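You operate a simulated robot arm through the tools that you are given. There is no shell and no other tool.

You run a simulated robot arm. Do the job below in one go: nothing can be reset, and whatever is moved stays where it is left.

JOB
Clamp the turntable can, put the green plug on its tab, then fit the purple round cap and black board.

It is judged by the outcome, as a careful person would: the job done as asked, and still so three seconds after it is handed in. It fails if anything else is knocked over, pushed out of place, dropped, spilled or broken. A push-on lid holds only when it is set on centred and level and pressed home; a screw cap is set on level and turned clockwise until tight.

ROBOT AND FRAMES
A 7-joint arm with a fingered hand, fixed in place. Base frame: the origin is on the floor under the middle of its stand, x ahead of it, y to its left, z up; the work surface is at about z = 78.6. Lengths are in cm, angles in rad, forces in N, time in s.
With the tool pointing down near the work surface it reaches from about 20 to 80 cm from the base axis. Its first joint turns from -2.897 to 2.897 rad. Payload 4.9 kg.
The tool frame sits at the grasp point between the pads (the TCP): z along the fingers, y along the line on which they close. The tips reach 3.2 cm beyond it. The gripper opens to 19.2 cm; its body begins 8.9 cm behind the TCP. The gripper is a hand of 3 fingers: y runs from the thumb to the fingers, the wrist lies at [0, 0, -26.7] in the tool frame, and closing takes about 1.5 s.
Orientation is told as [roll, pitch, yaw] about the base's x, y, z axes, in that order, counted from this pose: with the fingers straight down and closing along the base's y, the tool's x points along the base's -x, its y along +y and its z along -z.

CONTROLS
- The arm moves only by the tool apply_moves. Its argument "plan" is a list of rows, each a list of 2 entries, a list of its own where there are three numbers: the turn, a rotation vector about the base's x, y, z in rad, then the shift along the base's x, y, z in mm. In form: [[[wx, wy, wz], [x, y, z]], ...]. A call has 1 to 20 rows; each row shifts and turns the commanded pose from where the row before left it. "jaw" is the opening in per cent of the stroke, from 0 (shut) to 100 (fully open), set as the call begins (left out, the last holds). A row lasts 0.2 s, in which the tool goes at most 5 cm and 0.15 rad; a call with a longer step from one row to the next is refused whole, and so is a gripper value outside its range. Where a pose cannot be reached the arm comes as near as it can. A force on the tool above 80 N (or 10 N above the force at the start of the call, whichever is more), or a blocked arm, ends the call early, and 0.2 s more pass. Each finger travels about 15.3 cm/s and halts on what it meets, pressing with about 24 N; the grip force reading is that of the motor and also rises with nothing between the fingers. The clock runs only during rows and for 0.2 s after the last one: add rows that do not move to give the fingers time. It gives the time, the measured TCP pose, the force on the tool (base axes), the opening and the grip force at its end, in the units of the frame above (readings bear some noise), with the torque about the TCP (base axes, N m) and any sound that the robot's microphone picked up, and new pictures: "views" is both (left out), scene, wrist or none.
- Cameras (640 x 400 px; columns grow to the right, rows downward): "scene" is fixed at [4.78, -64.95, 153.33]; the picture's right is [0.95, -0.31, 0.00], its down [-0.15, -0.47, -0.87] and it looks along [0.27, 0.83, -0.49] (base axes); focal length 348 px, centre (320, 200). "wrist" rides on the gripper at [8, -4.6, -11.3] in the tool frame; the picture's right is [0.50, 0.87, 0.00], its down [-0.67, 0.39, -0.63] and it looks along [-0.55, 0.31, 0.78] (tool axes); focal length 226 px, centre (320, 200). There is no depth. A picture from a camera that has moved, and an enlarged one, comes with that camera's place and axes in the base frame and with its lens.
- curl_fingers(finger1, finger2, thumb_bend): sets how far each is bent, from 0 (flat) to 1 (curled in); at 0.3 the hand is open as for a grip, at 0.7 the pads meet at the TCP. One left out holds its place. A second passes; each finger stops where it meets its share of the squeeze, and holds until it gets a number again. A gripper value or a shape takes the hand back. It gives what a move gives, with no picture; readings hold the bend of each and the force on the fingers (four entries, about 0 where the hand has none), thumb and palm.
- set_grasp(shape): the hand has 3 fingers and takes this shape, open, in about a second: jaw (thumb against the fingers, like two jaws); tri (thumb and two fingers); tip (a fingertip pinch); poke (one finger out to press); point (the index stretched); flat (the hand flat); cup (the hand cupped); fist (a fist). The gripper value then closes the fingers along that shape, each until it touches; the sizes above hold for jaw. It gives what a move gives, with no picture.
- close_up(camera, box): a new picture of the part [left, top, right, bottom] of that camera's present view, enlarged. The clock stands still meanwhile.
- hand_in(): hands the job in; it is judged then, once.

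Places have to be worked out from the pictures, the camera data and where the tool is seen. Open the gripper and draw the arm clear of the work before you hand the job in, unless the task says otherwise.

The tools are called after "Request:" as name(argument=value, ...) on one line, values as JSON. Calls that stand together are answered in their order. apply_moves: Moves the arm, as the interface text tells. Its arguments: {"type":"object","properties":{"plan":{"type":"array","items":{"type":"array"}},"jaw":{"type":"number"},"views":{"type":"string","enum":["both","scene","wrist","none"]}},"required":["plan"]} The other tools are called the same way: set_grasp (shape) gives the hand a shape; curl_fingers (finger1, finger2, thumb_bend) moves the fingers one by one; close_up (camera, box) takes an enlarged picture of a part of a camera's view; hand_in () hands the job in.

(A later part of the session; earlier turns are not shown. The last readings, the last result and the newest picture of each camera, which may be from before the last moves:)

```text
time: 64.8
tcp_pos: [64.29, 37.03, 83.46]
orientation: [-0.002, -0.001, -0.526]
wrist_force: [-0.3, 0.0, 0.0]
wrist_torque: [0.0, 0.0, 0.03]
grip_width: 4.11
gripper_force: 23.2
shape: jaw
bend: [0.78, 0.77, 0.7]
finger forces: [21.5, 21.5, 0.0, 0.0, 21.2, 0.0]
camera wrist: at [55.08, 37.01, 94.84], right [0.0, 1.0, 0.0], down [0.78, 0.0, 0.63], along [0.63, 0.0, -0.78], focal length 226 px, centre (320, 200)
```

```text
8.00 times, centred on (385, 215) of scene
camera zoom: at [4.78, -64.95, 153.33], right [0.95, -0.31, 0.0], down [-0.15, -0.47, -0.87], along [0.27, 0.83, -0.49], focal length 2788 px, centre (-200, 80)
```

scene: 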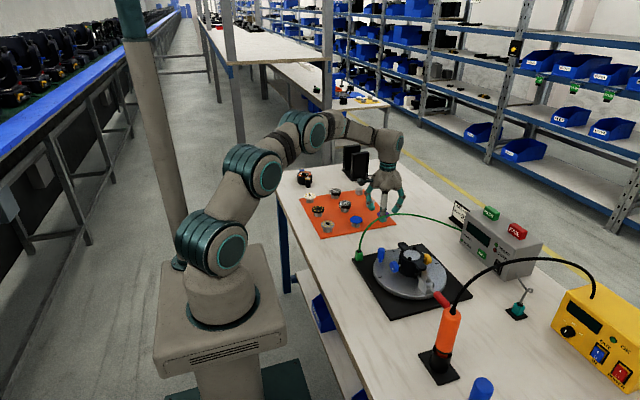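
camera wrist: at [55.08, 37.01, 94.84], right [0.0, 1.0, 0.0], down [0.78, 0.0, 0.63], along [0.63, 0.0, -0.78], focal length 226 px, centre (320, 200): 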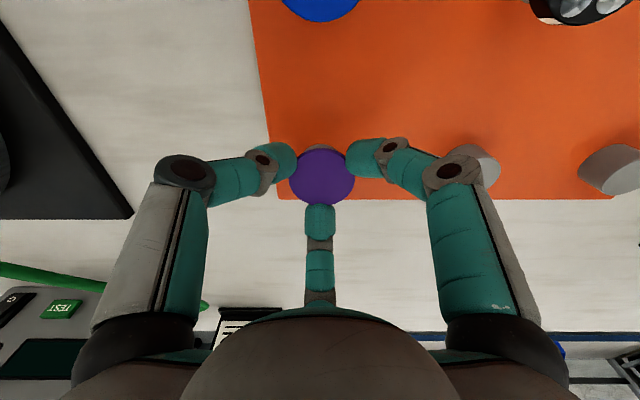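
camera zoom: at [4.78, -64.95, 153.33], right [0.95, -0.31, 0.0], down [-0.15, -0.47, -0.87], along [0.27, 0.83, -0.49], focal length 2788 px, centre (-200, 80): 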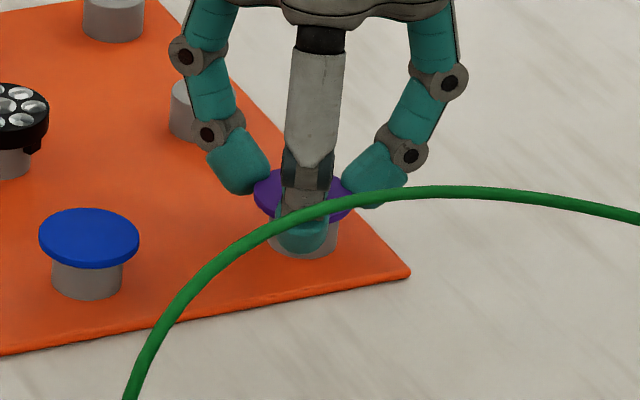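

All three fingertips hold the cap at about 21 N each. I lift gently and check that the cap comes level.

Request:
apply_moves(plan=[[[0, 0, 0], [0, 0, 5]], [[0, 0, 0], [0, 0, 10]], [[0, 0, 0], [0, 0, 25]], [[0, 0, 0], [0, 0, 35]], [[0, 0, 0], [0, 0, 0]]], views="both")

Request:
close_up(camera="wrist", box=[240, 120, 400, 240])

Request:
close_up(camera="scene", box=[350, 170, 420, 220])

```text
time: 66.0
tcp_pos: [64.29, 37.0, 91.26]
orientation: [0.0, -0.001, -0.526]
wrist_force: [-0.2, 0.0, 0.0]
wrist_torque: [0.03, 0.01, -0.01]
grip_width: 4.12
gripper_force: 24.3
shape: jaw
bend: [0.78, 0.77, 0.7]
finger forces: [21.6, 21.3, 0.0, 0.1, 21.2, 0.1]
camera wrist: at [55.05, 37.07, 102.54], right [0.0, 1.0, 0.0], down [0.78, 0.0, 0.63], along [0.63, 0.0, -0.78], focal length 226 px, centre (320, 200)
```

scene: 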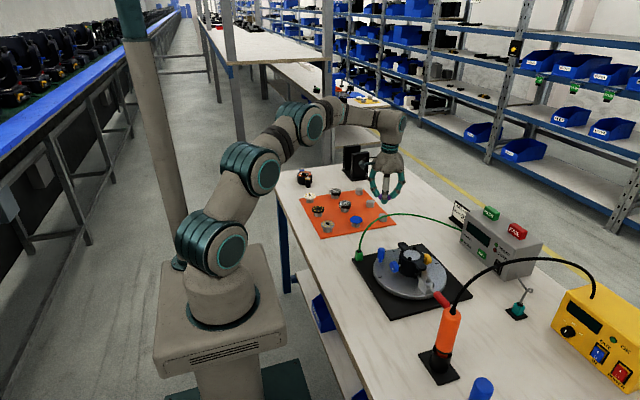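
wrist: 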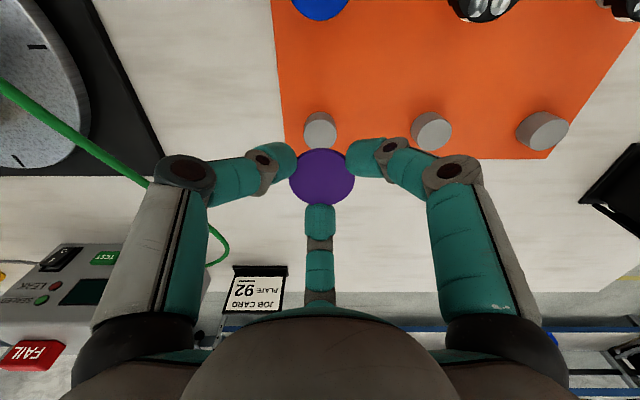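

```text
3.33 times, centred on (320, 180) of wrist
camera zoom: at [55.05, 37.07, 102.54], right [0.0, 1.0, 0.0], down [0.78, 0.0, 0.63], along [0.63, 0.0, -0.78], focal length 754 px, centre (320, 267)
```

zoom: 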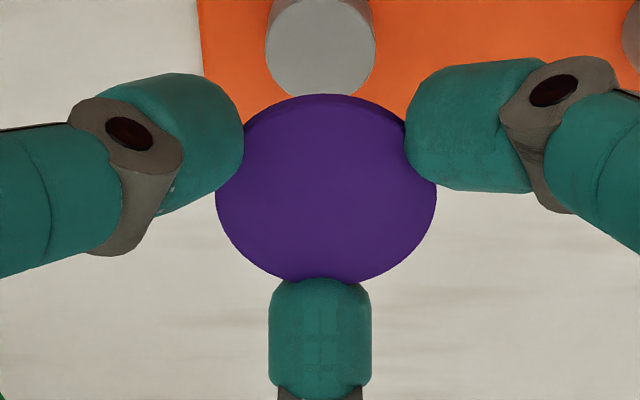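

```text
8.00 times, centred on (385, 195) of scene
camera zoom: at [4.78, -64.95, 153.33], right [0.95, -0.31, 0.0], down [-0.15, -0.47, -0.87], along [0.27, 0.83, -0.49], focal length 2788 px, centre (-200, 240)
```

zoom: 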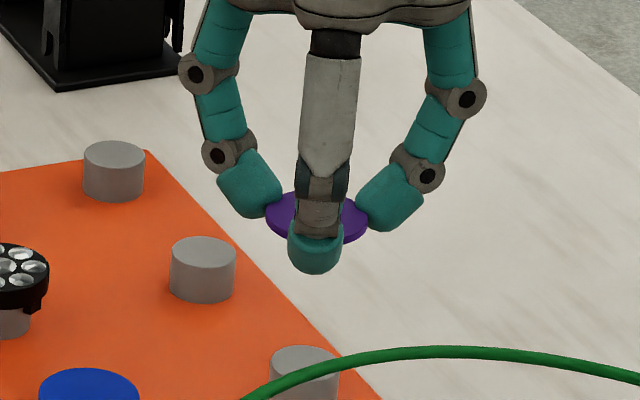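

The cap is held level and centred. I carry it high over the cable arch to above the can and look down at the alignment.

Request:
apply_moves(plan=[[[0, 0, 0], [0, 0, 42]], [[0, 0, 0], [0, 0, 42]], [[0, 0, 0], [0, 0, 42]], [[0, 0, 0], [0, 0, 42]], [[0, 0, 0], [-9.4, -40, 0]], [[0, 0, 0], [-9.4, -40, 0]], [[0, 0, 0], [-9.4, -40, 0]], [[0, 0, 0], [-9.4, -40, 0]], [[0, 0, 0], [-9.4, -40, 0]], [[0, 0, 0], [-9.4, -40, 0]], [[0, 0, 0], [-9.4, -40, 0]], [[0, 0, 0], [-9.4, -40, 0]], [[0, 0, 0], [0, 0, -40]], [[0, 0, 0], [0, 0, -40]], [[0, 0, 0], [0, 0, 0]]], views="both")

Request:
close_up(camera="wrist", box=[240, 80, 400, 200])

```text
time: 69.2
tcp_pos: [56.74, 4.72, 99.99]
orientation: [-0.002, 0.0, -0.526]
wrist_force: [0.3, 1.0, 0.2]
wrist_torque: [0.01, 0.0, 0.0]
grip_width: 4.1
gripper_force: 24.0
shape: jaw
bend: [0.78, 0.77, 0.7]
finger forces: [21.6, 21.5, 0.1, 0.1, 21.1, 0.0]
camera wrist: at [47.53, 4.85, 111.26], right [0.0, 1.0, 0.0], down [0.78, 0.0, 0.63], along [0.63, 0.0, -0.78], focal length 226 px, centre (320, 200)
```

scene: 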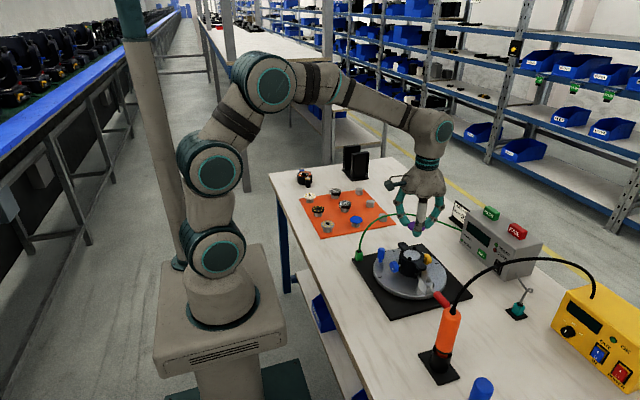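
wrist: 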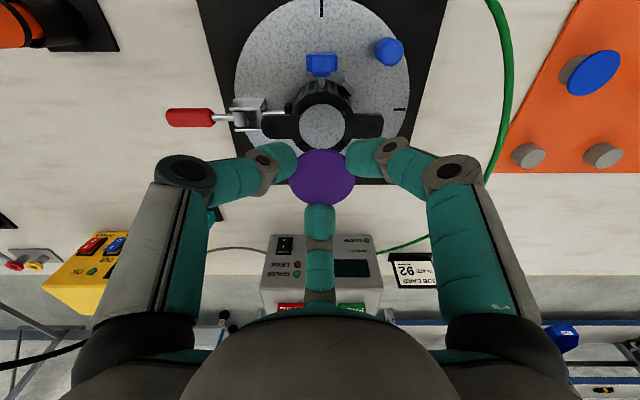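

```text
3.33 times, centred on (320, 140) of wrist
camera zoom: at [47.53, 4.85, 111.26], right [0.0, 1.0, 0.0], down [0.78, 0.0, 0.63], along [0.63, 0.0, -0.78], focal length 754 px, centre (320, 400)
```

zoom: 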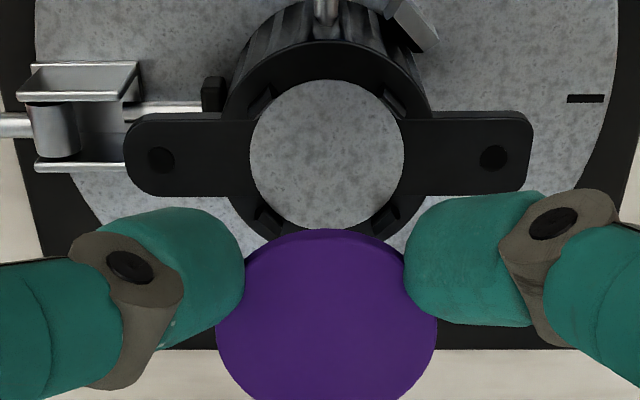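

I can see the seat clearly, with four clips around it. The seat centre is about 2.5 mm in +x and 1 mm in +y from where the held cap would land, so I correct that and descend partway.

Request:
apply_moves(plan=[[[0, 0, 0], [2.5, 1, -20]], [[0, 0, 0], [0, 0, -25]], [[0, 0, 0], [0, 0, -20]], [[0, 0, 0], [0, 0, 0]]], views="wrist")

Request:
close_up(camera="wrist", box=[240, 100, 400, 220])

Request:
close_up(camera="scene", box=[375, 215, 455, 275])

```text
time: 70.2
tcp_pos: [56.94, 5.19, 93.39]
orientation: [-0.001, -0.002, -0.526]
wrist_force: [0.9, -0.2, 0.6]
wrist_torque: [-0.01, 0.02, -0.02]
grip_width: 4.12
gripper_force: 23.8
shape: jaw
bend: [0.78, 0.77, 0.7]
finger forces: [21.6, 21.5, 0.0, 0.0, 20.9, 0.1]
camera wrist: at [47.66, 5.27, 104.7], right [0.0, 1.0, 0.0], down [0.78, 0.0, 0.63], along [0.63, 0.0, -0.78], focal length 226 px, centre (320, 200)
```

wrist: 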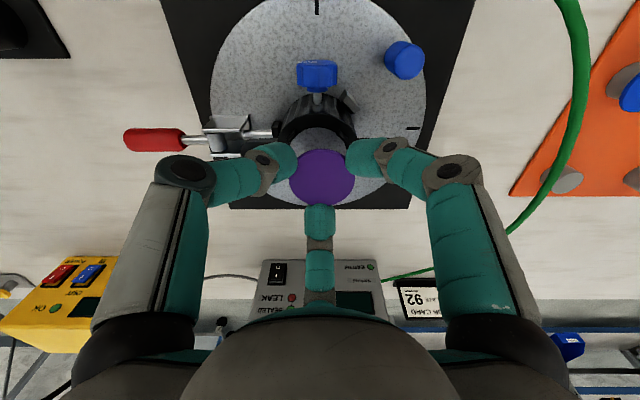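

```text
3.33 times, centred on (320, 160) of wrist
camera zoom: at [47.66, 5.27, 104.7], right [0.0, 1.0, 0.0], down [0.78, 0.0, 0.63], along [0.63, 0.0, -0.78], focal length 754 px, centre (320, 333)
```

zoom: 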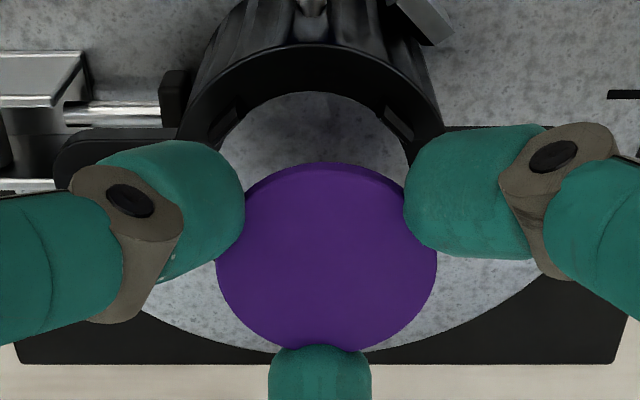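

```text
6.67 times, centred on (415, 245) of scene
camera zoom: at [4.78, -64.95, 153.33], right [0.95, -0.31, 0.0], down [-0.15, -0.47, -0.87], along [0.27, 0.83, -0.49], focal length 2323 px, centre (-313, -100)
```

zoom: 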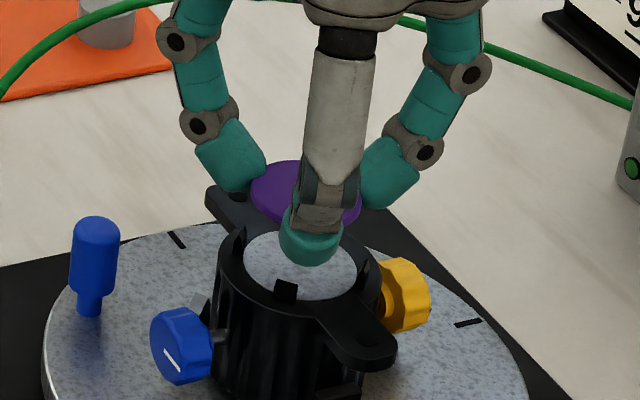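

Readings settle with a short delay, so I recheck from this picture: the cap now needs about -3 mm in y and +1 mm in x. I apply that, descend a bit more and let it settle.

Request:
apply_moves(plan=[[[0, 0, 0], [1, -3.2, 0]], [[0, 0, 0], [0, 0, -12]], [[0, 0, 0], [0, 0, 0]], [[0, 0, 0], [0, 0, 0]], [[0, 0, 0], [0, 0, 0]]], views="wrist")

Request:
close_up(camera="wrist", box=[240, 110, 400, 230])

Request:
close_up(camera="scene", box=[375, 215, 455, 275])

```text
time: 71.4
tcp_pos: [56.99, 4.88, 92.46]
orientation: [-0.003, 0.0, -0.528]
wrist_force: [0.3, 0.1, 0.1]
wrist_torque: [0.0, 0.03, 0.02]
grip_width: 4.1
gripper_force: 24.1
shape: jaw
bend: [0.78, 0.77, 0.7]
finger forces: [21.7, 21.5, 0.0, 0.1, 20.9, 0.0]
camera wrist: at [47.75, 4.98, 103.69], right [0.0, 1.0, 0.0], down [0.78, 0.0, 0.63], along [0.63, 0.0, -0.78], focal length 226 px, centre (320, 200)
```

wrist: 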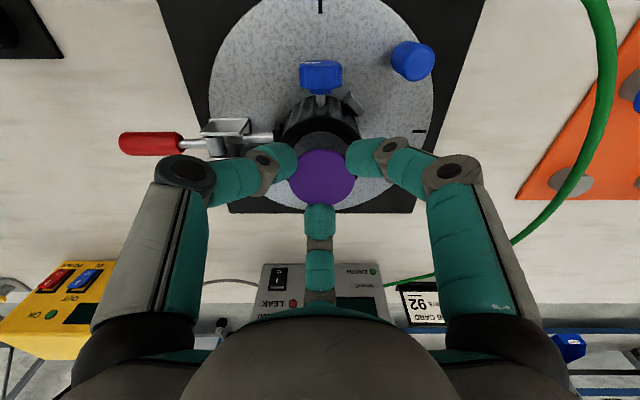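

```text
3.33 times, centred on (320, 170) of wrist
camera zoom: at [47.75, 4.98, 103.69], right [0.0, 1.0, 0.0], down [0.78, 0.0, 0.63], along [0.63, 0.0, -0.78], focal length 754 px, centre (320, 300)
```

zoom: 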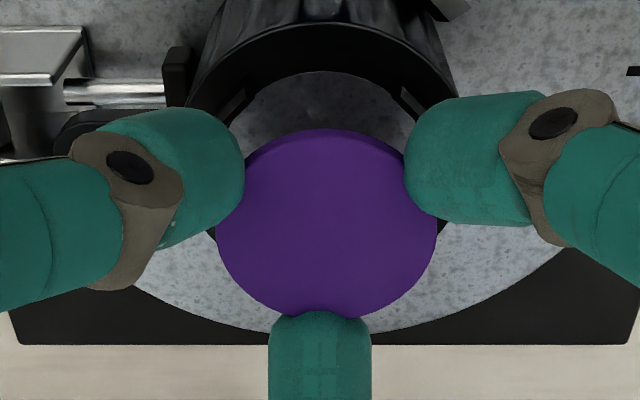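

```text
6.67 times, centred on (415, 245) of scene
camera zoom: at [4.78, -64.95, 153.33], right [0.95, -0.31, 0.0], down [-0.15, -0.47, -0.87], along [0.27, 0.83, -0.49], focal length 2323 px, centre (-313, -100)
```

zoom: 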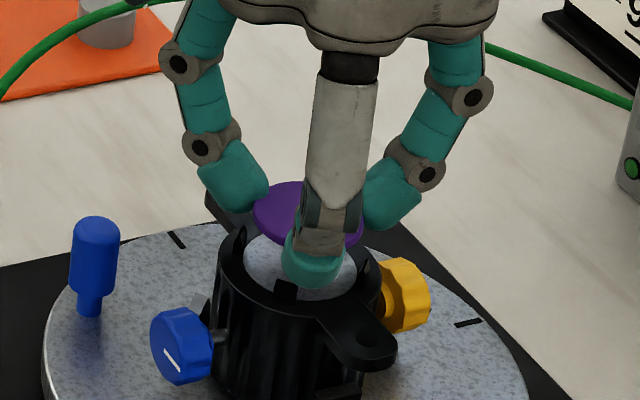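

Alignment now looks close to right. I take an enlarged scene view to cross-check the cap against the seat from the side.

Request:
close_up(camera="scene", box=[392, 232, 436, 266])

Request:
close_up(camera="wrist", box=[290, 115, 350, 160])

```text
11.76 times, centred on (414, 249) of scene
camera zoom: at [4.78, -64.95, 153.33], right [0.95, -0.31, 0.0], down [-0.15, -0.47, -0.87], along [0.27, 0.83, -0.49], focal length 4100 px, centre (-786, -376)
```

zoom: 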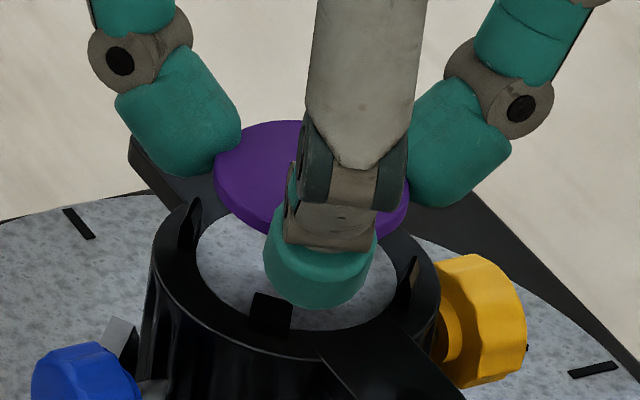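

```text
8.89 times, centred on (320, 138) of wrist
camera zoom: at [47.75, 4.98, 103.69], right [0.0, 1.0, 0.0], down [0.78, 0.0, 0.63], along [0.63, 0.0, -0.78], focal length 2009 px, centre (320, 756)
```

zoom: 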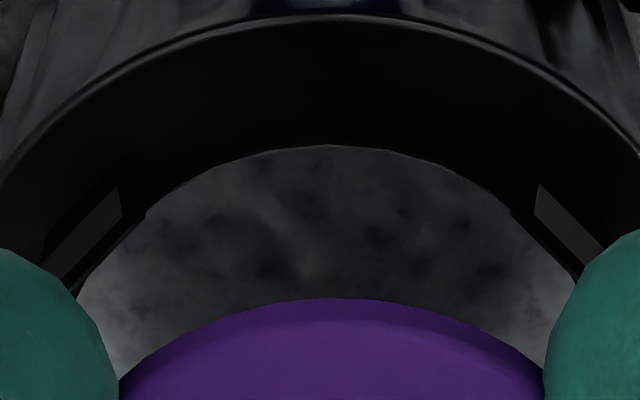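

Both views agree within about 1 mm. I lower slowly until the fingertips are just about to touch the clip tops.

Request:
apply_moves(plan=[[[0, 0, 0], [0.3, -0.4, -4]], [[0, 0, 0], [0, 0, -3]], [[0, 0, 0], [0, 0, -2]], [[0, 0, 0], [0, 0, 0]], [[0, 0, 0], [0, 0, 0]]], views="wrist")

Request:
close_up(camera="wrist", box=[270, 115, 370, 190])

Request:
close_up(camera="scene", box=[392, 232, 436, 266])

```text
time: 72.6
tcp_pos: [57.0, 4.88, 91.52]
orientation: [0.0, -0.003, -0.526]
wrist_force: [-1.9, 3.6, 13.8]
wrist_torque: [0.36, 0.33, -0.01]
grip_width: 4.17
gripper_force: 23.8
shape: jaw
bend: [0.78, 0.77, 0.7]
finger forces: [37.4, 22.0, 0.0, 0.1, 22.9, 0.1]
camera wrist: at [47.79, 4.93, 102.86], right [0.0, 1.0, 0.0], down [0.77, 0.0, 0.63], along [0.63, 0.0, -0.77], focal length 226 px, centre (320, 200)
```

wrist: 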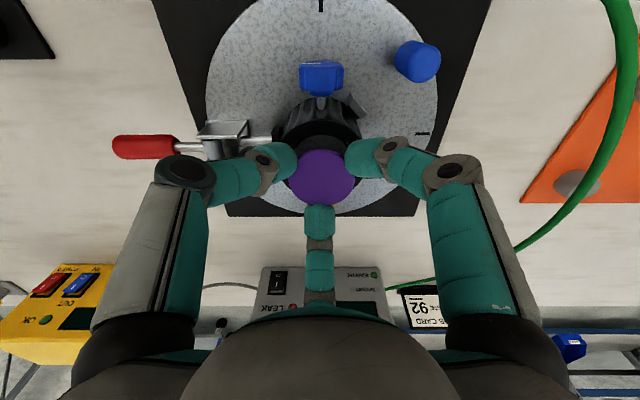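

```text
5.33 times, centred on (320, 152) of wrist
camera zoom: at [47.79, 4.93, 102.86], right [0.0, 1.0, 0.0], down [0.77, 0.0, 0.63], along [0.63, 0.0, -0.77], focal length 1206 px, centre (320, 453)
```

zoom: 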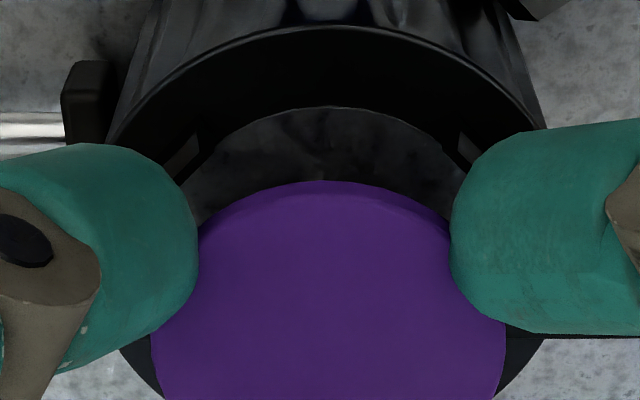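

```text
11.76 times, centred on (414, 249) of scene
camera zoom: at [4.78, -64.95, 153.33], right [0.95, -0.31, 0.0], down [-0.15, -0.47, -0.87], along [0.27, 0.83, -0.49], focal length 4100 px, centre (-786, -376)
```

zoom: 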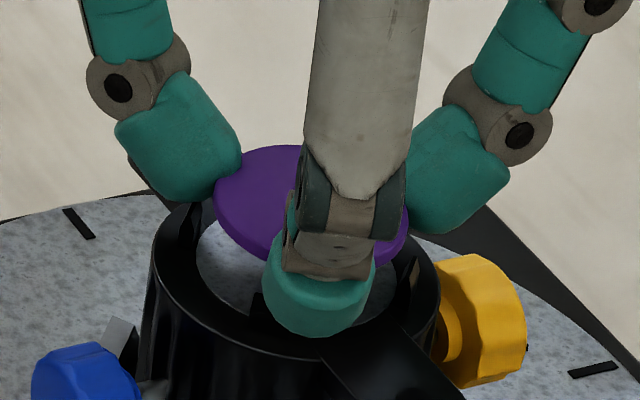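

One fingertip is touching the 135° clip at about 14 N; both cameras put the cap within about 1 mm of centre, 1.5 cm above the seat. I back off 1 mm, nudge -0.8 mm in x, and release.

Request:
apply_moves(plan=[[[0, 0, 0], [-0.8, 0, 1.5]], [[0, 0, 0], [0, 0, 0]], [[0, 0, 0], [0, 0, 0]]], views="none")

Request:
apply_moves(jaw=40, plan=[[[0, 0, 0], [0, 0, 0]], [[0, 0, 0], [0, 0, 0]], [[0, 0, 0], [0, 0, 0]], [[0, 0, 0], [0, 0, 0]]], views="wrist")

Request:
close_up(camera="wrist", box=[260, 105, 380, 195])

Request:
close_up(camera="scene", box=[392, 232, 436, 266])

```text
time: 73.4
tcp_pos: [56.99, 4.93, 91.77]
orientation: [-0.003, 0.0, -0.525]
wrist_force: [1.6, 0.6, 2.2]
wrist_torque: [0.04, 0.02, -0.01]
grip_width: 4.15
gripper_force: 23.8
shape: jaw
bend: [0.78, 0.77, 0.7]
finger forces: [26.9, 23.8, 0.0, 0.0, 22.5, 0.0]
```

```text
time: 74.4
tcp_pos: [57.02, 4.91, 91.57]
orientation: [-0.002, 0.0, -0.525]
wrist_force: [-1.5, 0.3, -0.7]
wrist_torque: [0.0, 0.03, -0.01]
grip_width: 7.66
gripper_force: 0.0
shape: jaw
bend: [0.42, 0.42, 0.7]
finger forces: [0.0, 0.1, 0.0, 0.1, 0.1, 0.0]
camera wrist: at [47.75, 4.92, 102.96], right [0.0, 1.0, 0.0], down [0.78, 0.0, 0.63], along [0.63, 0.0, -0.78], focal length 226 px, centre (320, 200)
```

wrist: 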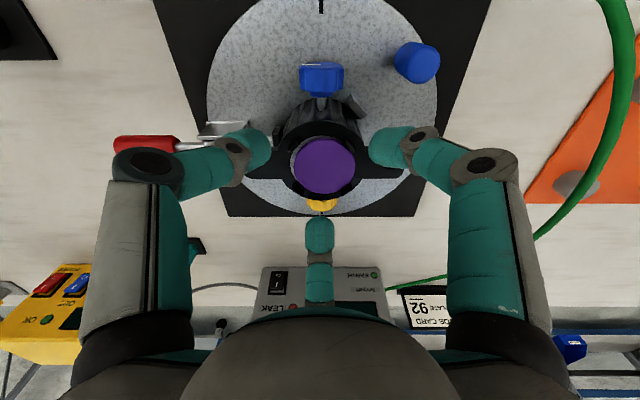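

```text
4.44 times, centred on (320, 150) of wrist
camera zoom: at [47.75, 4.92, 102.96], right [0.0, 1.0, 0.0], down [0.78, 0.0, 0.63], along [0.63, 0.0, -0.78], focal length 1005 px, centre (320, 422)
```

zoom: 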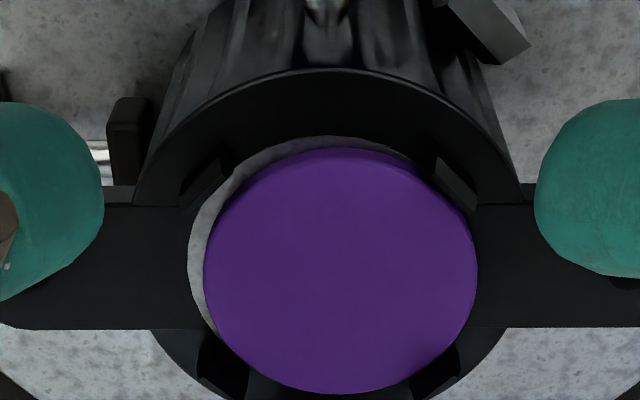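

```text
11.76 times, centred on (414, 249) of scene
camera zoom: at [4.78, -64.95, 153.33], right [0.95, -0.31, 0.0], down [-0.15, -0.47, -0.87], along [0.27, 0.83, -0.49], focal length 4100 px, centre (-786, -376)
```

zoom: 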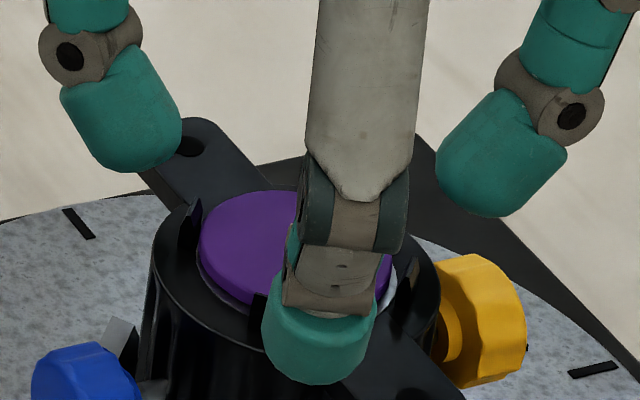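

The cap dropped flat into the seat inside the four clips. I'll rise, close the hand, and press it gently home with the closed fingertips over the centre.

Request:
apply_moves(plan=[[[0, 0, 0], [0, 0, 30]], [[0, 0, 0], [0, 0, 40]]], views="none")

Request:
apply_moves(jaw=0, plan=[[[0, 0, 0], [0, 0, 0]], [[0, 0, 0], [0, 0, 0]], [[0, 0, 0], [0, 0, 0]], [[0, 0, 0], [0, 0, 0]], [[0, 0, 0], [0, 0, 0]], [[0, 0, 0], [0, 0, -35]], [[0, 0, 0], [0, 0, -25]], [[0, 0, 0], [0, 0, -10]], [[0, 0, 0], [0, 0, 0]]], views="both")

Request:
close_up(camera="scene", box=[385, 225, 445, 270])

```text
time: 75.0
tcp_pos: [56.98, 4.99, 98.29]
orientation: [-0.002, 0.0, -0.524]
wrist_force: [-0.6, -0.5, -0.7]
wrist_torque: [-0.02, 0.0, 0.04]
grip_width: 7.65
gripper_force: 0.0
shape: jaw
bend: [0.42, 0.42, 0.7]
finger forces: [0.0, 0.0, 0.1, 0.1, 0.1, 0.0]
```

```text
time: 77.0
tcp_pos: [56.94, 4.96, 91.55]
orientation: [-0.002, -0.001, -0.524]
wrist_force: [-0.2, -0.4, -0.2]
wrist_torque: [-0.01, 0.02, -0.02]
grip_width: 0.01
gripper_force: 24.1
shape: jaw
bend: [0.7, 0.7, 0.7]
finger forces: [0.0, 0.0, 0.1, 0.0, 0.1, 0.1]
camera wrist: at [47.61, 5.01, 102.86], right [0.0, 1.0, 0.0], down [0.78, 0.0, 0.63], along [0.63, 0.0, -0.78], focal length 226 px, centre (320, 200)
```

scene: 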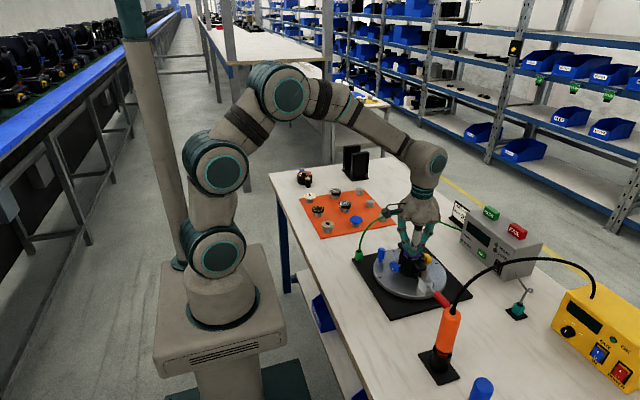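
wrist: 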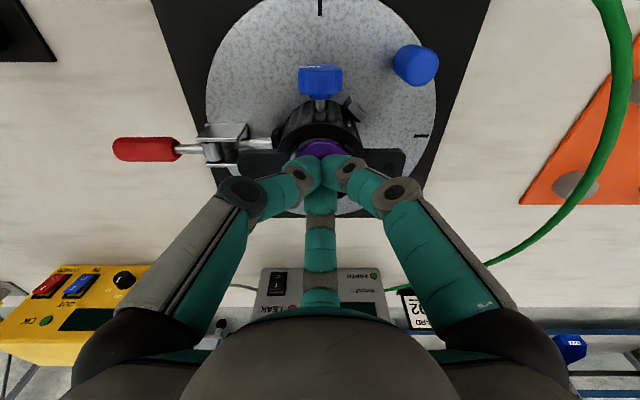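

```text
8.89 times, centred on (415, 248) of scene
camera zoom: at [4.78, -64.95, 153.33], right [0.95, -0.31, 0.0], down [-0.15, -0.47, -0.87], along [0.27, 0.83, -0.49], focal length 3098 px, centre (-524, -222)
```

zoom: 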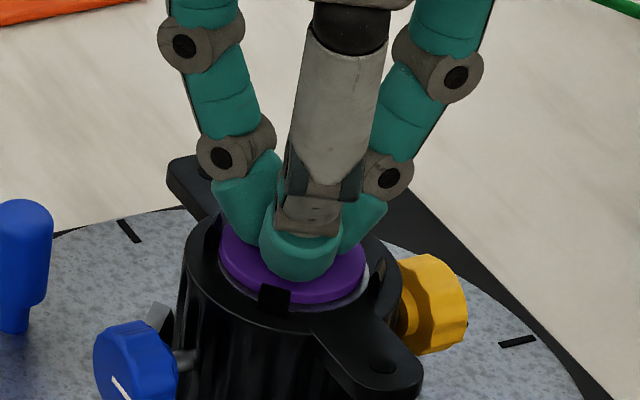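

The closed fingertips are just above the cap. I press down in 2 mm steps to a moderate force.

Request:
apply_moves(plan=[[[0, 0, 0], [0, 0, -4]], [[0, 0, 0], [0, 0, -3]], [[0, 0, 0], [0, 0, -2]], [[0, 0, 0], [0, 0, -2]], [[0, 0, 0], [0, 0, 0]]], views="none")

Request:
close_up(camera="scene", box=[385, 225, 445, 270])

```text
time: 77.9
tcp_pos: [57.34, 5.04, 91.5]
orientation: [0.007, -0.007, -0.525]
wrist_force: [-2.9, -0.9, 9.1]
wrist_torque: [0.02, 0.11, 0.05]
grip_width: 0.0
gripper_force: 24.4
shape: jaw
bend: [0.7, 0.7, 0.7]
finger forces: [0.1, 0.0, 0.0, 0.0, 0.1, 0.0]
stopped in row 4: the force on the tool passed its limit at 86 N (the readings are from after the stop); the commanded pose is now the measured one
```

```text
8.89 times, centred on (415, 248) of scene
camera zoom: at [4.78, -64.95, 153.33], right [0.95, -0.31, 0.0], down [-0.15, -0.47, -0.87], along [0.27, 0.83, -0.49], focal length 3098 px, centre (-524, -222)
```

zoom: 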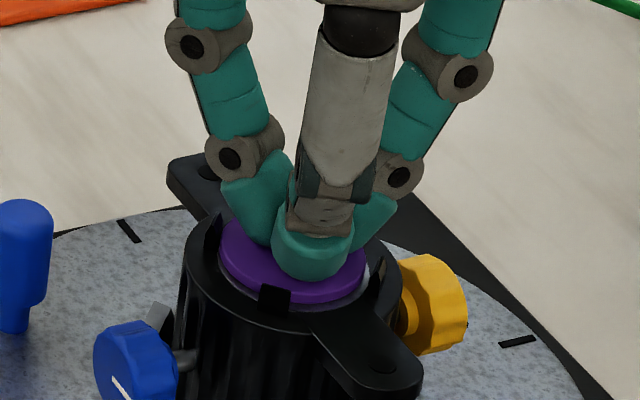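

It pressed to the force limit, so the cap is well home. I raise and inspect it.

Request:
apply_moves(plan=[[[0, 0, 0], [-3.5, -1, 20]], [[0, 0, 0], [0, 0, 40]], [[0, 0, 0], [0, 0, 20]], [[0, 0, 0], [0, 0, 0]], [[0, 0, 0], [0, 0, 0]]], views="both")

Request:
close_up(camera="wrist", box=[260, 80, 380, 170])

Request:
close_up(camera="scene", box=[392, 232, 436, 266])

```text
time: 79.1
tcp_pos: [56.93, 4.91, 99.47]
orientation: [0.004, -0.005, -0.526]
wrist_force: [-0.9, 0.0, 0.3]
wrist_torque: [0.02, 0.0, -0.04]
grip_width: 0.0
gripper_force: 24.0
shape: jaw
bend: [0.7, 0.7, 0.7]
finger forces: [0.1, 0.1, 0.0, 0.0, 0.0, 0.0]
camera wrist: at [47.51, 4.91, 110.67], right [0.0, 1.0, 0.0], down [0.77, 0.0, 0.64], along [0.64, 0.0, -0.77], focal length 226 px, centre (320, 200)
```

scene: 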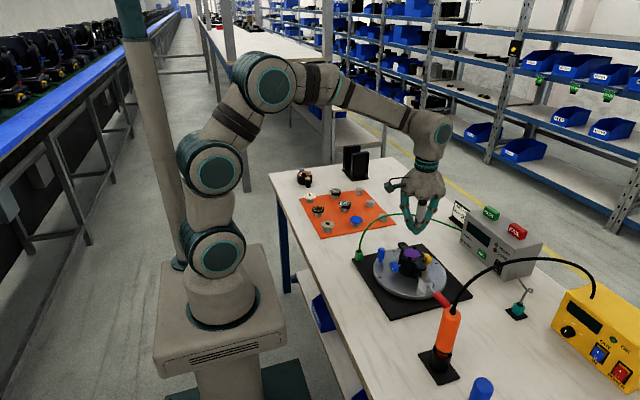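
wrist: 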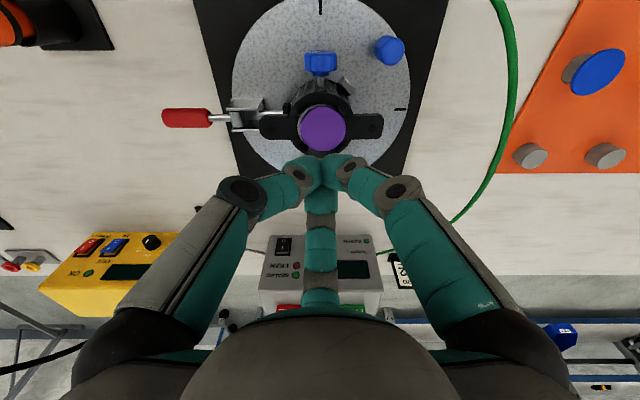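

```text
4.44 times, centred on (320, 125) of wrist
camera zoom: at [47.51, 4.91, 110.67], right [0.0, 1.0, 0.0], down [0.77, 0.0, 0.64], along [0.64, 0.0, -0.77], focal length 1005 px, centre (320, 533)
```

zoom: 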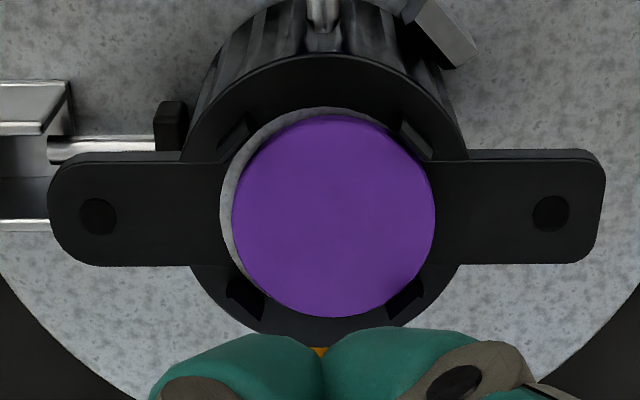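

```text
11.76 times, centred on (414, 249) of scene
camera zoom: at [4.78, -64.95, 153.33], right [0.95, -0.31, 0.0], down [-0.15, -0.47, -0.87], along [0.27, 0.83, -0.49], focal length 4100 px, centre (-786, -376)
```

zoom: 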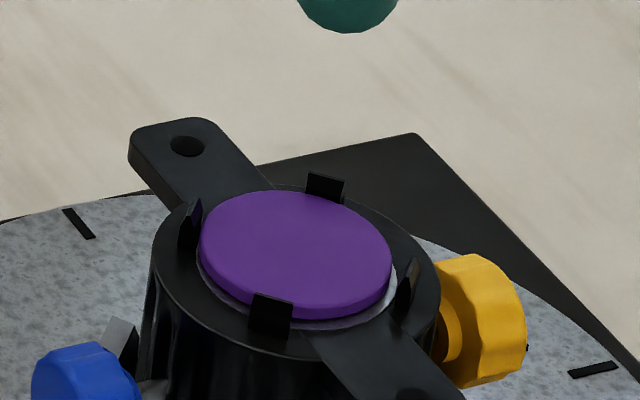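

The cap lies flat in its seat within the clips. Next, the black board: I rise, cross high over the cable to about (41.3, 48.3), opening the hand on the way.

Request:
apply_moves(plan=[[[-0.004, 0.005, 0], [0, 0, 45]], [[0, 0, 0], [0, 0, 45]], [[0, 0, 0], [-13.1, 36.2, 0]], [[0, 0, 0], [-13.1, 36.2, 0]], [[0, 0, 0], [-13.1, 36.2, 0]], [[0, 0, 0], [-13.1, 36.2, 0]], [[0, 0, 0], [-13.1, 36.2, 0]], [[0, 0, 0], [-13.1, 36.2, 0]], [[0, 0, 0], [-13.1, 36.2, 0]], [[0, 0, 0], [-13.1, 36.2, 0]], [[0, 0, 0], [-13.1, 36.2, 0]], [[0, 0, 0], [-13.1, 36.2, 0]], [[0, 0, 0], [-13.1, 36.2, 0]], [[0, 0, 0], [-13.1, 36.2, 0]]], views="none")

Request:
apply_moves(jaw=40, plan=[[[0, 0, 0], [0, 0, -40]], [[0, 0, 0], [0, 0, -45]], [[0, 0, 0], [0, 0, -45]], [[0, 0, 0], [0, 0, -45]], [[0, 0, 0], [0, 0, 0]], [[0, 0, 0], [0, 0, 0]], [[0, 0, 0], [0, 0, 0]]], views="wrist")

Request:
close_up(camera="wrist", box=[260, 105, 380, 195])

```text
time: 82.1
tcp_pos: [41.55, 48.37, 108.44]
orientation: [-0.001, -0.002, -0.524]
wrist_force: [0.1, -0.1, -0.7]
wrist_torque: [0.0, -0.01, -0.01]
grip_width: 0.04
gripper_force: 24.2
shape: jaw
bend: [0.7, 0.7, 0.7]
finger forces: [0.1, 0.0, 0.1, 0.0, 0.0, 0.0]
```

```text
time: 83.7
tcp_pos: [41.2, 48.07, 90.76]
orientation: [-0.003, -0.004, -0.525]
wrist_force: [-0.1, 0.8, 0.2]
wrist_torque: [0.01, 0.01, 0.03]
grip_width: 7.65
gripper_force: 0.0
shape: jaw
bend: [0.42, 0.42, 0.7]
finger forces: [0.0, 0.0, 0.0, 0.0, 0.1, 0.1]
camera wrist: at [31.86, 48.22, 102.05], right [0.0, 1.0, 0.0], down [0.77, 0.0, 0.63], along [0.63, 0.0, -0.77], focal length 226 px, centre (320, 200)
```

wrist: 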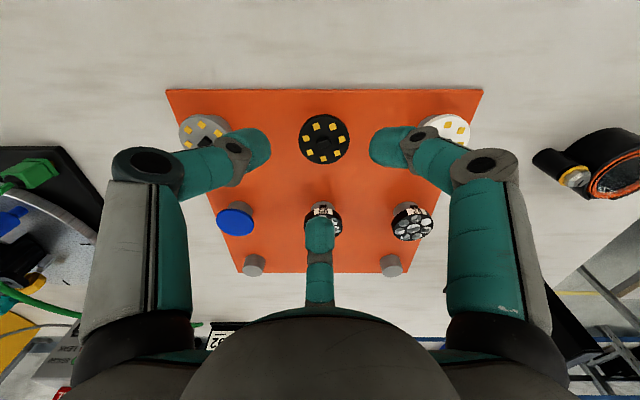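

```text
4.44 times, centred on (320, 150) of wrist
camera zoom: at [31.86, 48.22, 102.05], right [0.0, 1.0, 0.0], down [0.77, 0.0, 0.63], along [0.63, 0.0, -0.77], focal length 1005 px, centre (320, 422)
```

zoom: 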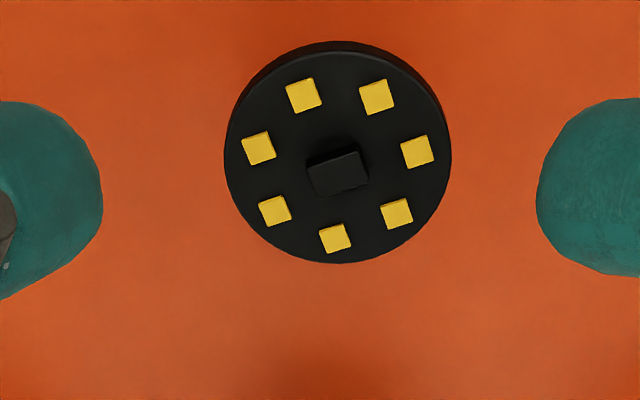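

The board is about 4.95 cm across and its centre is about 3.6 mm in +x and 4 mm in +y from the tool axis. I correct and lower to just above gripping height.

Request:
apply_moves(plan=[[[0, 0, 0], [3.6, 4.1, -20]], [[0, 0, 0], [0, 0, -25]], [[0, 0, 0], [0, 0, -20]], [[0, 0, 0], [0, 0, 0]], [[0, 0, 0], [0, 0, 0]], [[0, 0, 0], [0, 0, 0]]], views="wrist")

Request:
close_up(camera="wrist", box=[240, 120, 400, 240])

```text
time: 85.1
tcp_pos: [41.78, 48.68, 84.38]
orientation: [-0.001, -0.004, -0.524]
wrist_force: [-0.3, 0.0, 1.0]
wrist_torque: [0.02, 0.0, -0.01]
grip_width: 7.64
gripper_force: 0.1
shape: jaw
bend: [0.42, 0.42, 0.7]
finger forces: [0.1, 0.1, 0.1, 0.1, 0.0, 0.0]
camera wrist: at [32.42, 48.76, 95.61], right [0.0, 1.0, 0.0], down [0.77, 0.0, 0.63], along [0.63, 0.0, -0.77], focal length 226 px, centre (320, 200)
```

wrist: 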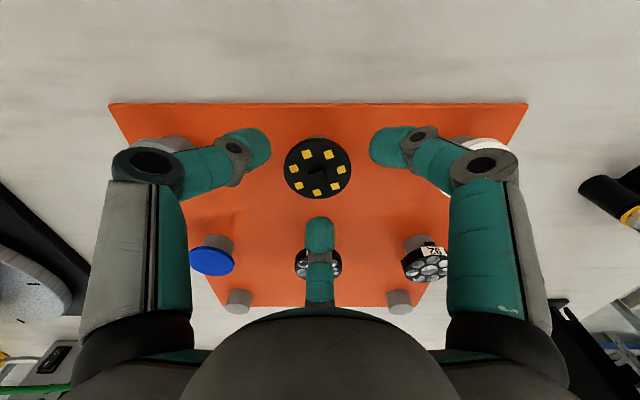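

```text
3.33 times, centred on (320, 180) of wrist
camera zoom: at [32.42, 48.76, 95.61], right [0.0, 1.0, 0.0], down [0.77, 0.0, 0.63], along [0.63, 0.0, -0.77], focal length 754 px, centre (320, 267)
```

zoom: 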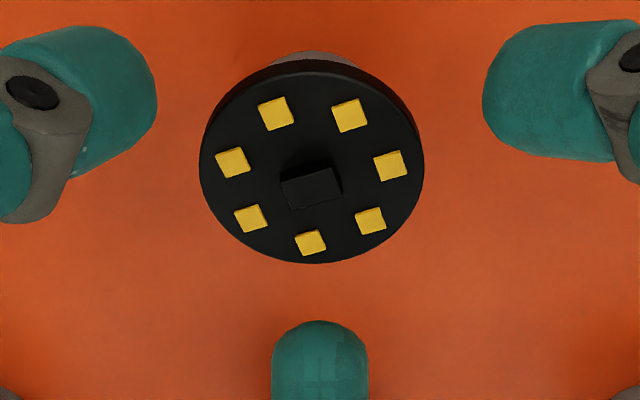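

The board's centre is now about 1.2 mm in -x and 1.8 mm in -y from the axis. I correct, lower to grip height, and close.

Request:
apply_moves(plan=[[[0, 0, 0], [-1.2, -1.8, 0]], [[0, 0, 0], [0, 0, -6]], [[0, 0, 0], [0, 0, 0]], [[0, 0, 0], [0, 0, 0]]], views="none")

Request:
apply_moves(jaw=0, plan=[[[0, 0, 0], [0, 0, 0]], [[0, 0, 0], [0, 0, 0]], [[0, 0, 0], [0, 0, 0]], [[0, 0, 0], [0, 0, 0]], [[0, 0, 0], [0, 0, 0]], [[0, 0, 0], [0, 0, 0]]], views="wrist")

Request:
close_up(camera="wrist", box=[240, 120, 400, 240])

```text
time: 86.1
tcp_pos: [41.48, 48.54, 83.74]
orientation: [-0.001, -0.003, -0.525]
wrist_force: [0.4, -0.3, -0.2]
wrist_torque: [-0.01, -0.02, 0.0]
grip_width: 7.65
gripper_force: 0.0
shape: jaw
bend: [0.42, 0.42, 0.7]
finger forces: [0.0, 0.1, 0.1, 0.1, 0.0, 0.0]
```

```text
time: 87.5
tcp_pos: [41.41, 48.59, 83.68]
orientation: [-0.001, -0.003, -0.526]
wrist_force: [0.4, -0.1, 0.1]
wrist_torque: [0.01, 0.0, -0.02]
grip_width: 4.4
gripper_force: 24.2
shape: jaw
bend: [0.78, 0.78, 0.7]
finger forces: [20.8, 21.3, 0.1, 0.0, 21.0, 0.1]
camera wrist: at [32.15, 48.64, 95.02], right [0.0, 1.0, 0.0], down [0.77, 0.0, 0.63], along [0.63, 0.0, -0.77], focal length 226 px, centre (320, 200)
```

wrist: 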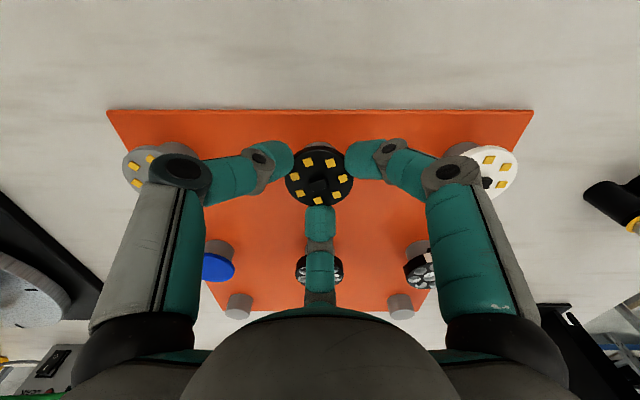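

```text
3.33 times, centred on (320, 180) of wrist
camera zoom: at [32.15, 48.64, 95.02], right [0.0, 1.0, 0.0], down [0.77, 0.0, 0.63], along [0.63, 0.0, -0.77], focal length 754 px, centre (320, 267)
```

zoom: 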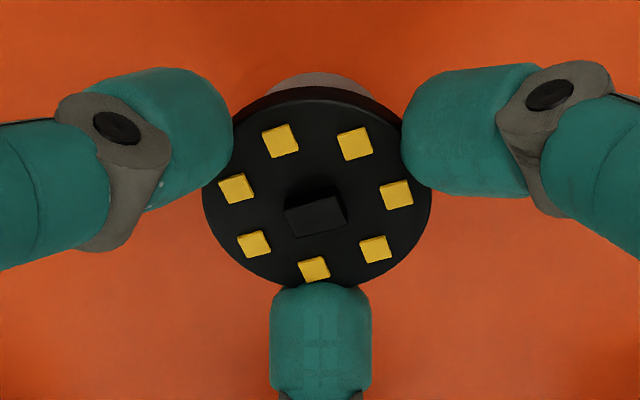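

The board is held evenly at about 21 N per finger. I lift it and check it is level.

Request:
apply_moves(plan=[[[0, 0, 0], [0, 0, 5]], [[0, 0, 0], [0, 0, 10]], [[0, 0, 0], [0, 0, 25]], [[0, 0, 0], [0, 0, 40]], [[0, 0, 0], [0, 0, 0]]], views="both")

Request:
close_up(camera="wrist", box=[240, 120, 400, 240])

Request:
close_up(camera="scene", box=[280, 160, 360, 215])

```text
time: 88.7
tcp_pos: [41.36, 48.25, 92.04]
orientation: [-0.001, -0.002, -0.524]
wrist_force: [-1.1, 0.1, -0.4]
wrist_torque: [0.01, 0.02, -0.01]
grip_width: 4.43
gripper_force: 24.2
shape: jaw
bend: [0.78, 0.78, 0.7]
finger forces: [20.9, 21.2, 0.1, 0.1, 20.9, 0.1]
camera wrist: at [32.11, 48.31, 103.29], right [0.0, 1.0, 0.0], down [0.77, 0.0, 0.63], along [0.63, 0.0, -0.77], focal length 226 px, centre (320, 200)
```

scene: 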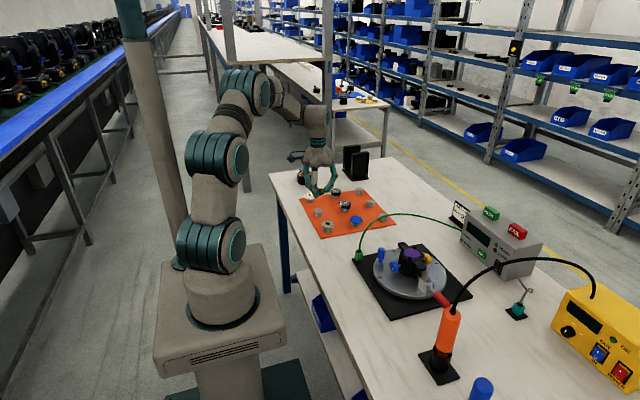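
wrist: 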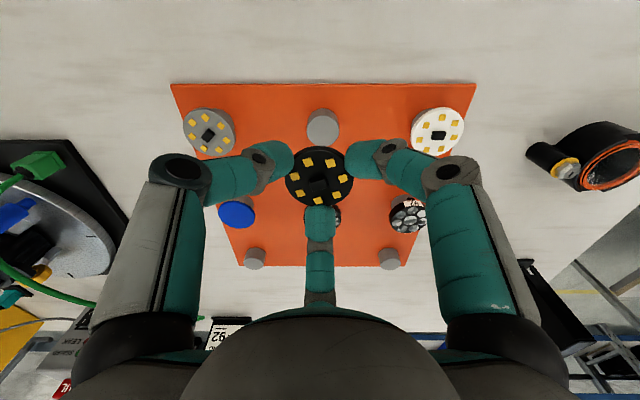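

```text
3.33 times, centred on (320, 180) of wrist
camera zoom: at [32.11, 48.31, 103.29], right [0.0, 1.0, 0.0], down [0.77, 0.0, 0.63], along [0.63, 0.0, -0.77], focal length 754 px, centre (320, 267)
```

zoom: 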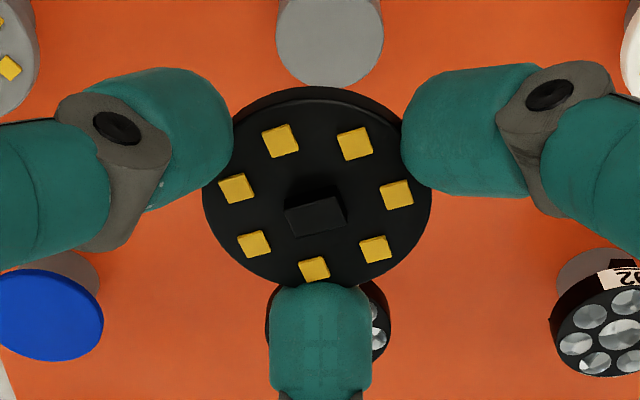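

```text
7.27 times, centred on (320, 188) of scene
camera zoom: at [4.78, -64.95, 153.33], right [0.95, -0.31, 0.0], down [-0.15, -0.47, -0.87], along [0.27, 0.83, -0.49], focal length 2534 px, centre (320, 291)
```

zoom: 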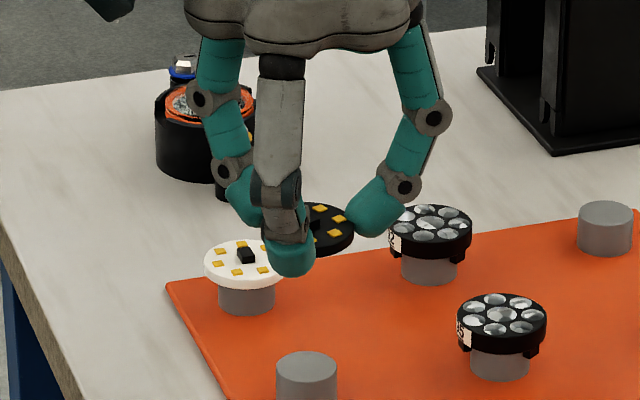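

The board is level in the grip and its neighbours are undisturbed. I carry it high over the cable to above the can.

Request:
apply_moves(plan=[[[0, 0, 0], [0, 0, 41]], [[0, 0, 0], [0, 0, 41]], [[0, 0, 0], [0, 0, 41]], [[0, 0, 0], [0, 0, 41]], [[0, 0, 0], [12.86, -36.2, 0]], [[0, 0, 0], [12.86, -36.2, 0]], [[0, 0, 0], [12.86, -36.2, 0]], [[0, 0, 0], [12.86, -36.2, 0]], [[0, 0, 0], [12.86, -36.2, 0]], [[0, 0, 0], [12.86, -36.2, 0]], [[0, 0, 0], [12.86, -36.2, 0]], [[0, 0, 0], [12.86, -36.2, 0]], [[0, 0, 0], [12.86, -36.2, 0]], [[0, 0, 0], [12.86, -36.2, 0]], [[0, 0, 0], [12.86, -36.2, 0]], [[0, 0, 0], [12.86, -36.2, 0]], [[0, 0, 0], [0, 0, -42]], [[0, 0, 0], [0, 0, -42]], [[0, 0, 0], [0, 0, 0]], [[0, 0, 0], [0, 0, 0]]], views="none")

Request:
apply_moves(plan=[[[0, 0, 0], [0, 0, 0]], [[0, 0, 0], [0, 0, 0]]], views="wrist")

Request:
close_up(camera="wrist", box=[260, 85, 380, 175])

```text
time: 92.9
tcp_pos: [56.86, 5.13, 99.63]
orientation: [-0.002, -0.004, -0.525]
wrist_force: [-0.6, -0.1, -1.0]
wrist_torque: [0.03, 0.01, 0.0]
grip_width: 4.42
gripper_force: 23.9
shape: jaw
bend: [0.78, 0.78, 0.7]
finger forces: [20.8, 21.0, 0.0, 0.1, 19.8, 0.0]
```

```text
time: 93.5
tcp_pos: [56.94, 5.18, 99.62]
orientation: [-0.001, -0.003, -0.526]
wrist_force: [-0.3, 0.1, -0.2]
wrist_torque: [0.0, 0.0, -0.01]
grip_width: 4.42
gripper_force: 24.3
shape: jaw
bend: [0.78, 0.78, 0.7]
finger forces: [20.7, 21.1, 0.1, 0.0, 19.8, 0.0]
camera wrist: at [47.59, 5.21, 110.87], right [0.0, 1.0, 0.0], down [0.77, 0.0, 0.63], along [0.63, 0.0, -0.77], focal length 226 px, centre (320, 200)
```

wrist: 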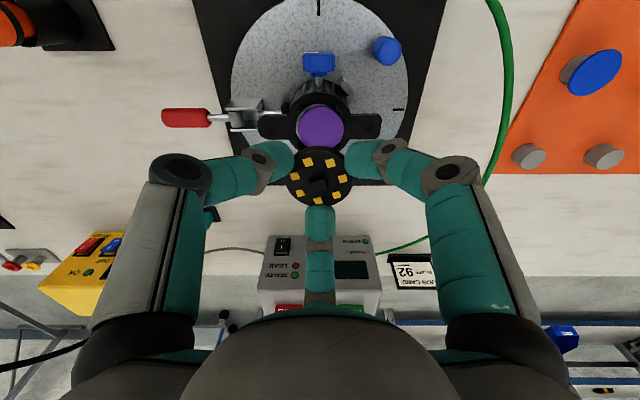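

```text
4.44 times, centred on (320, 130) of wrist
camera zoom: at [47.59, 5.21, 110.87], right [0.0, 1.0, 0.0], down [0.77, 0.0, 0.63], along [0.63, 0.0, -0.77], focal length 1005 px, centre (320, 511)
```

zoom: 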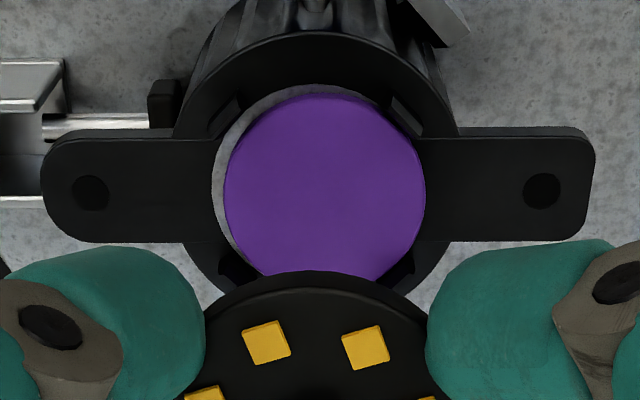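

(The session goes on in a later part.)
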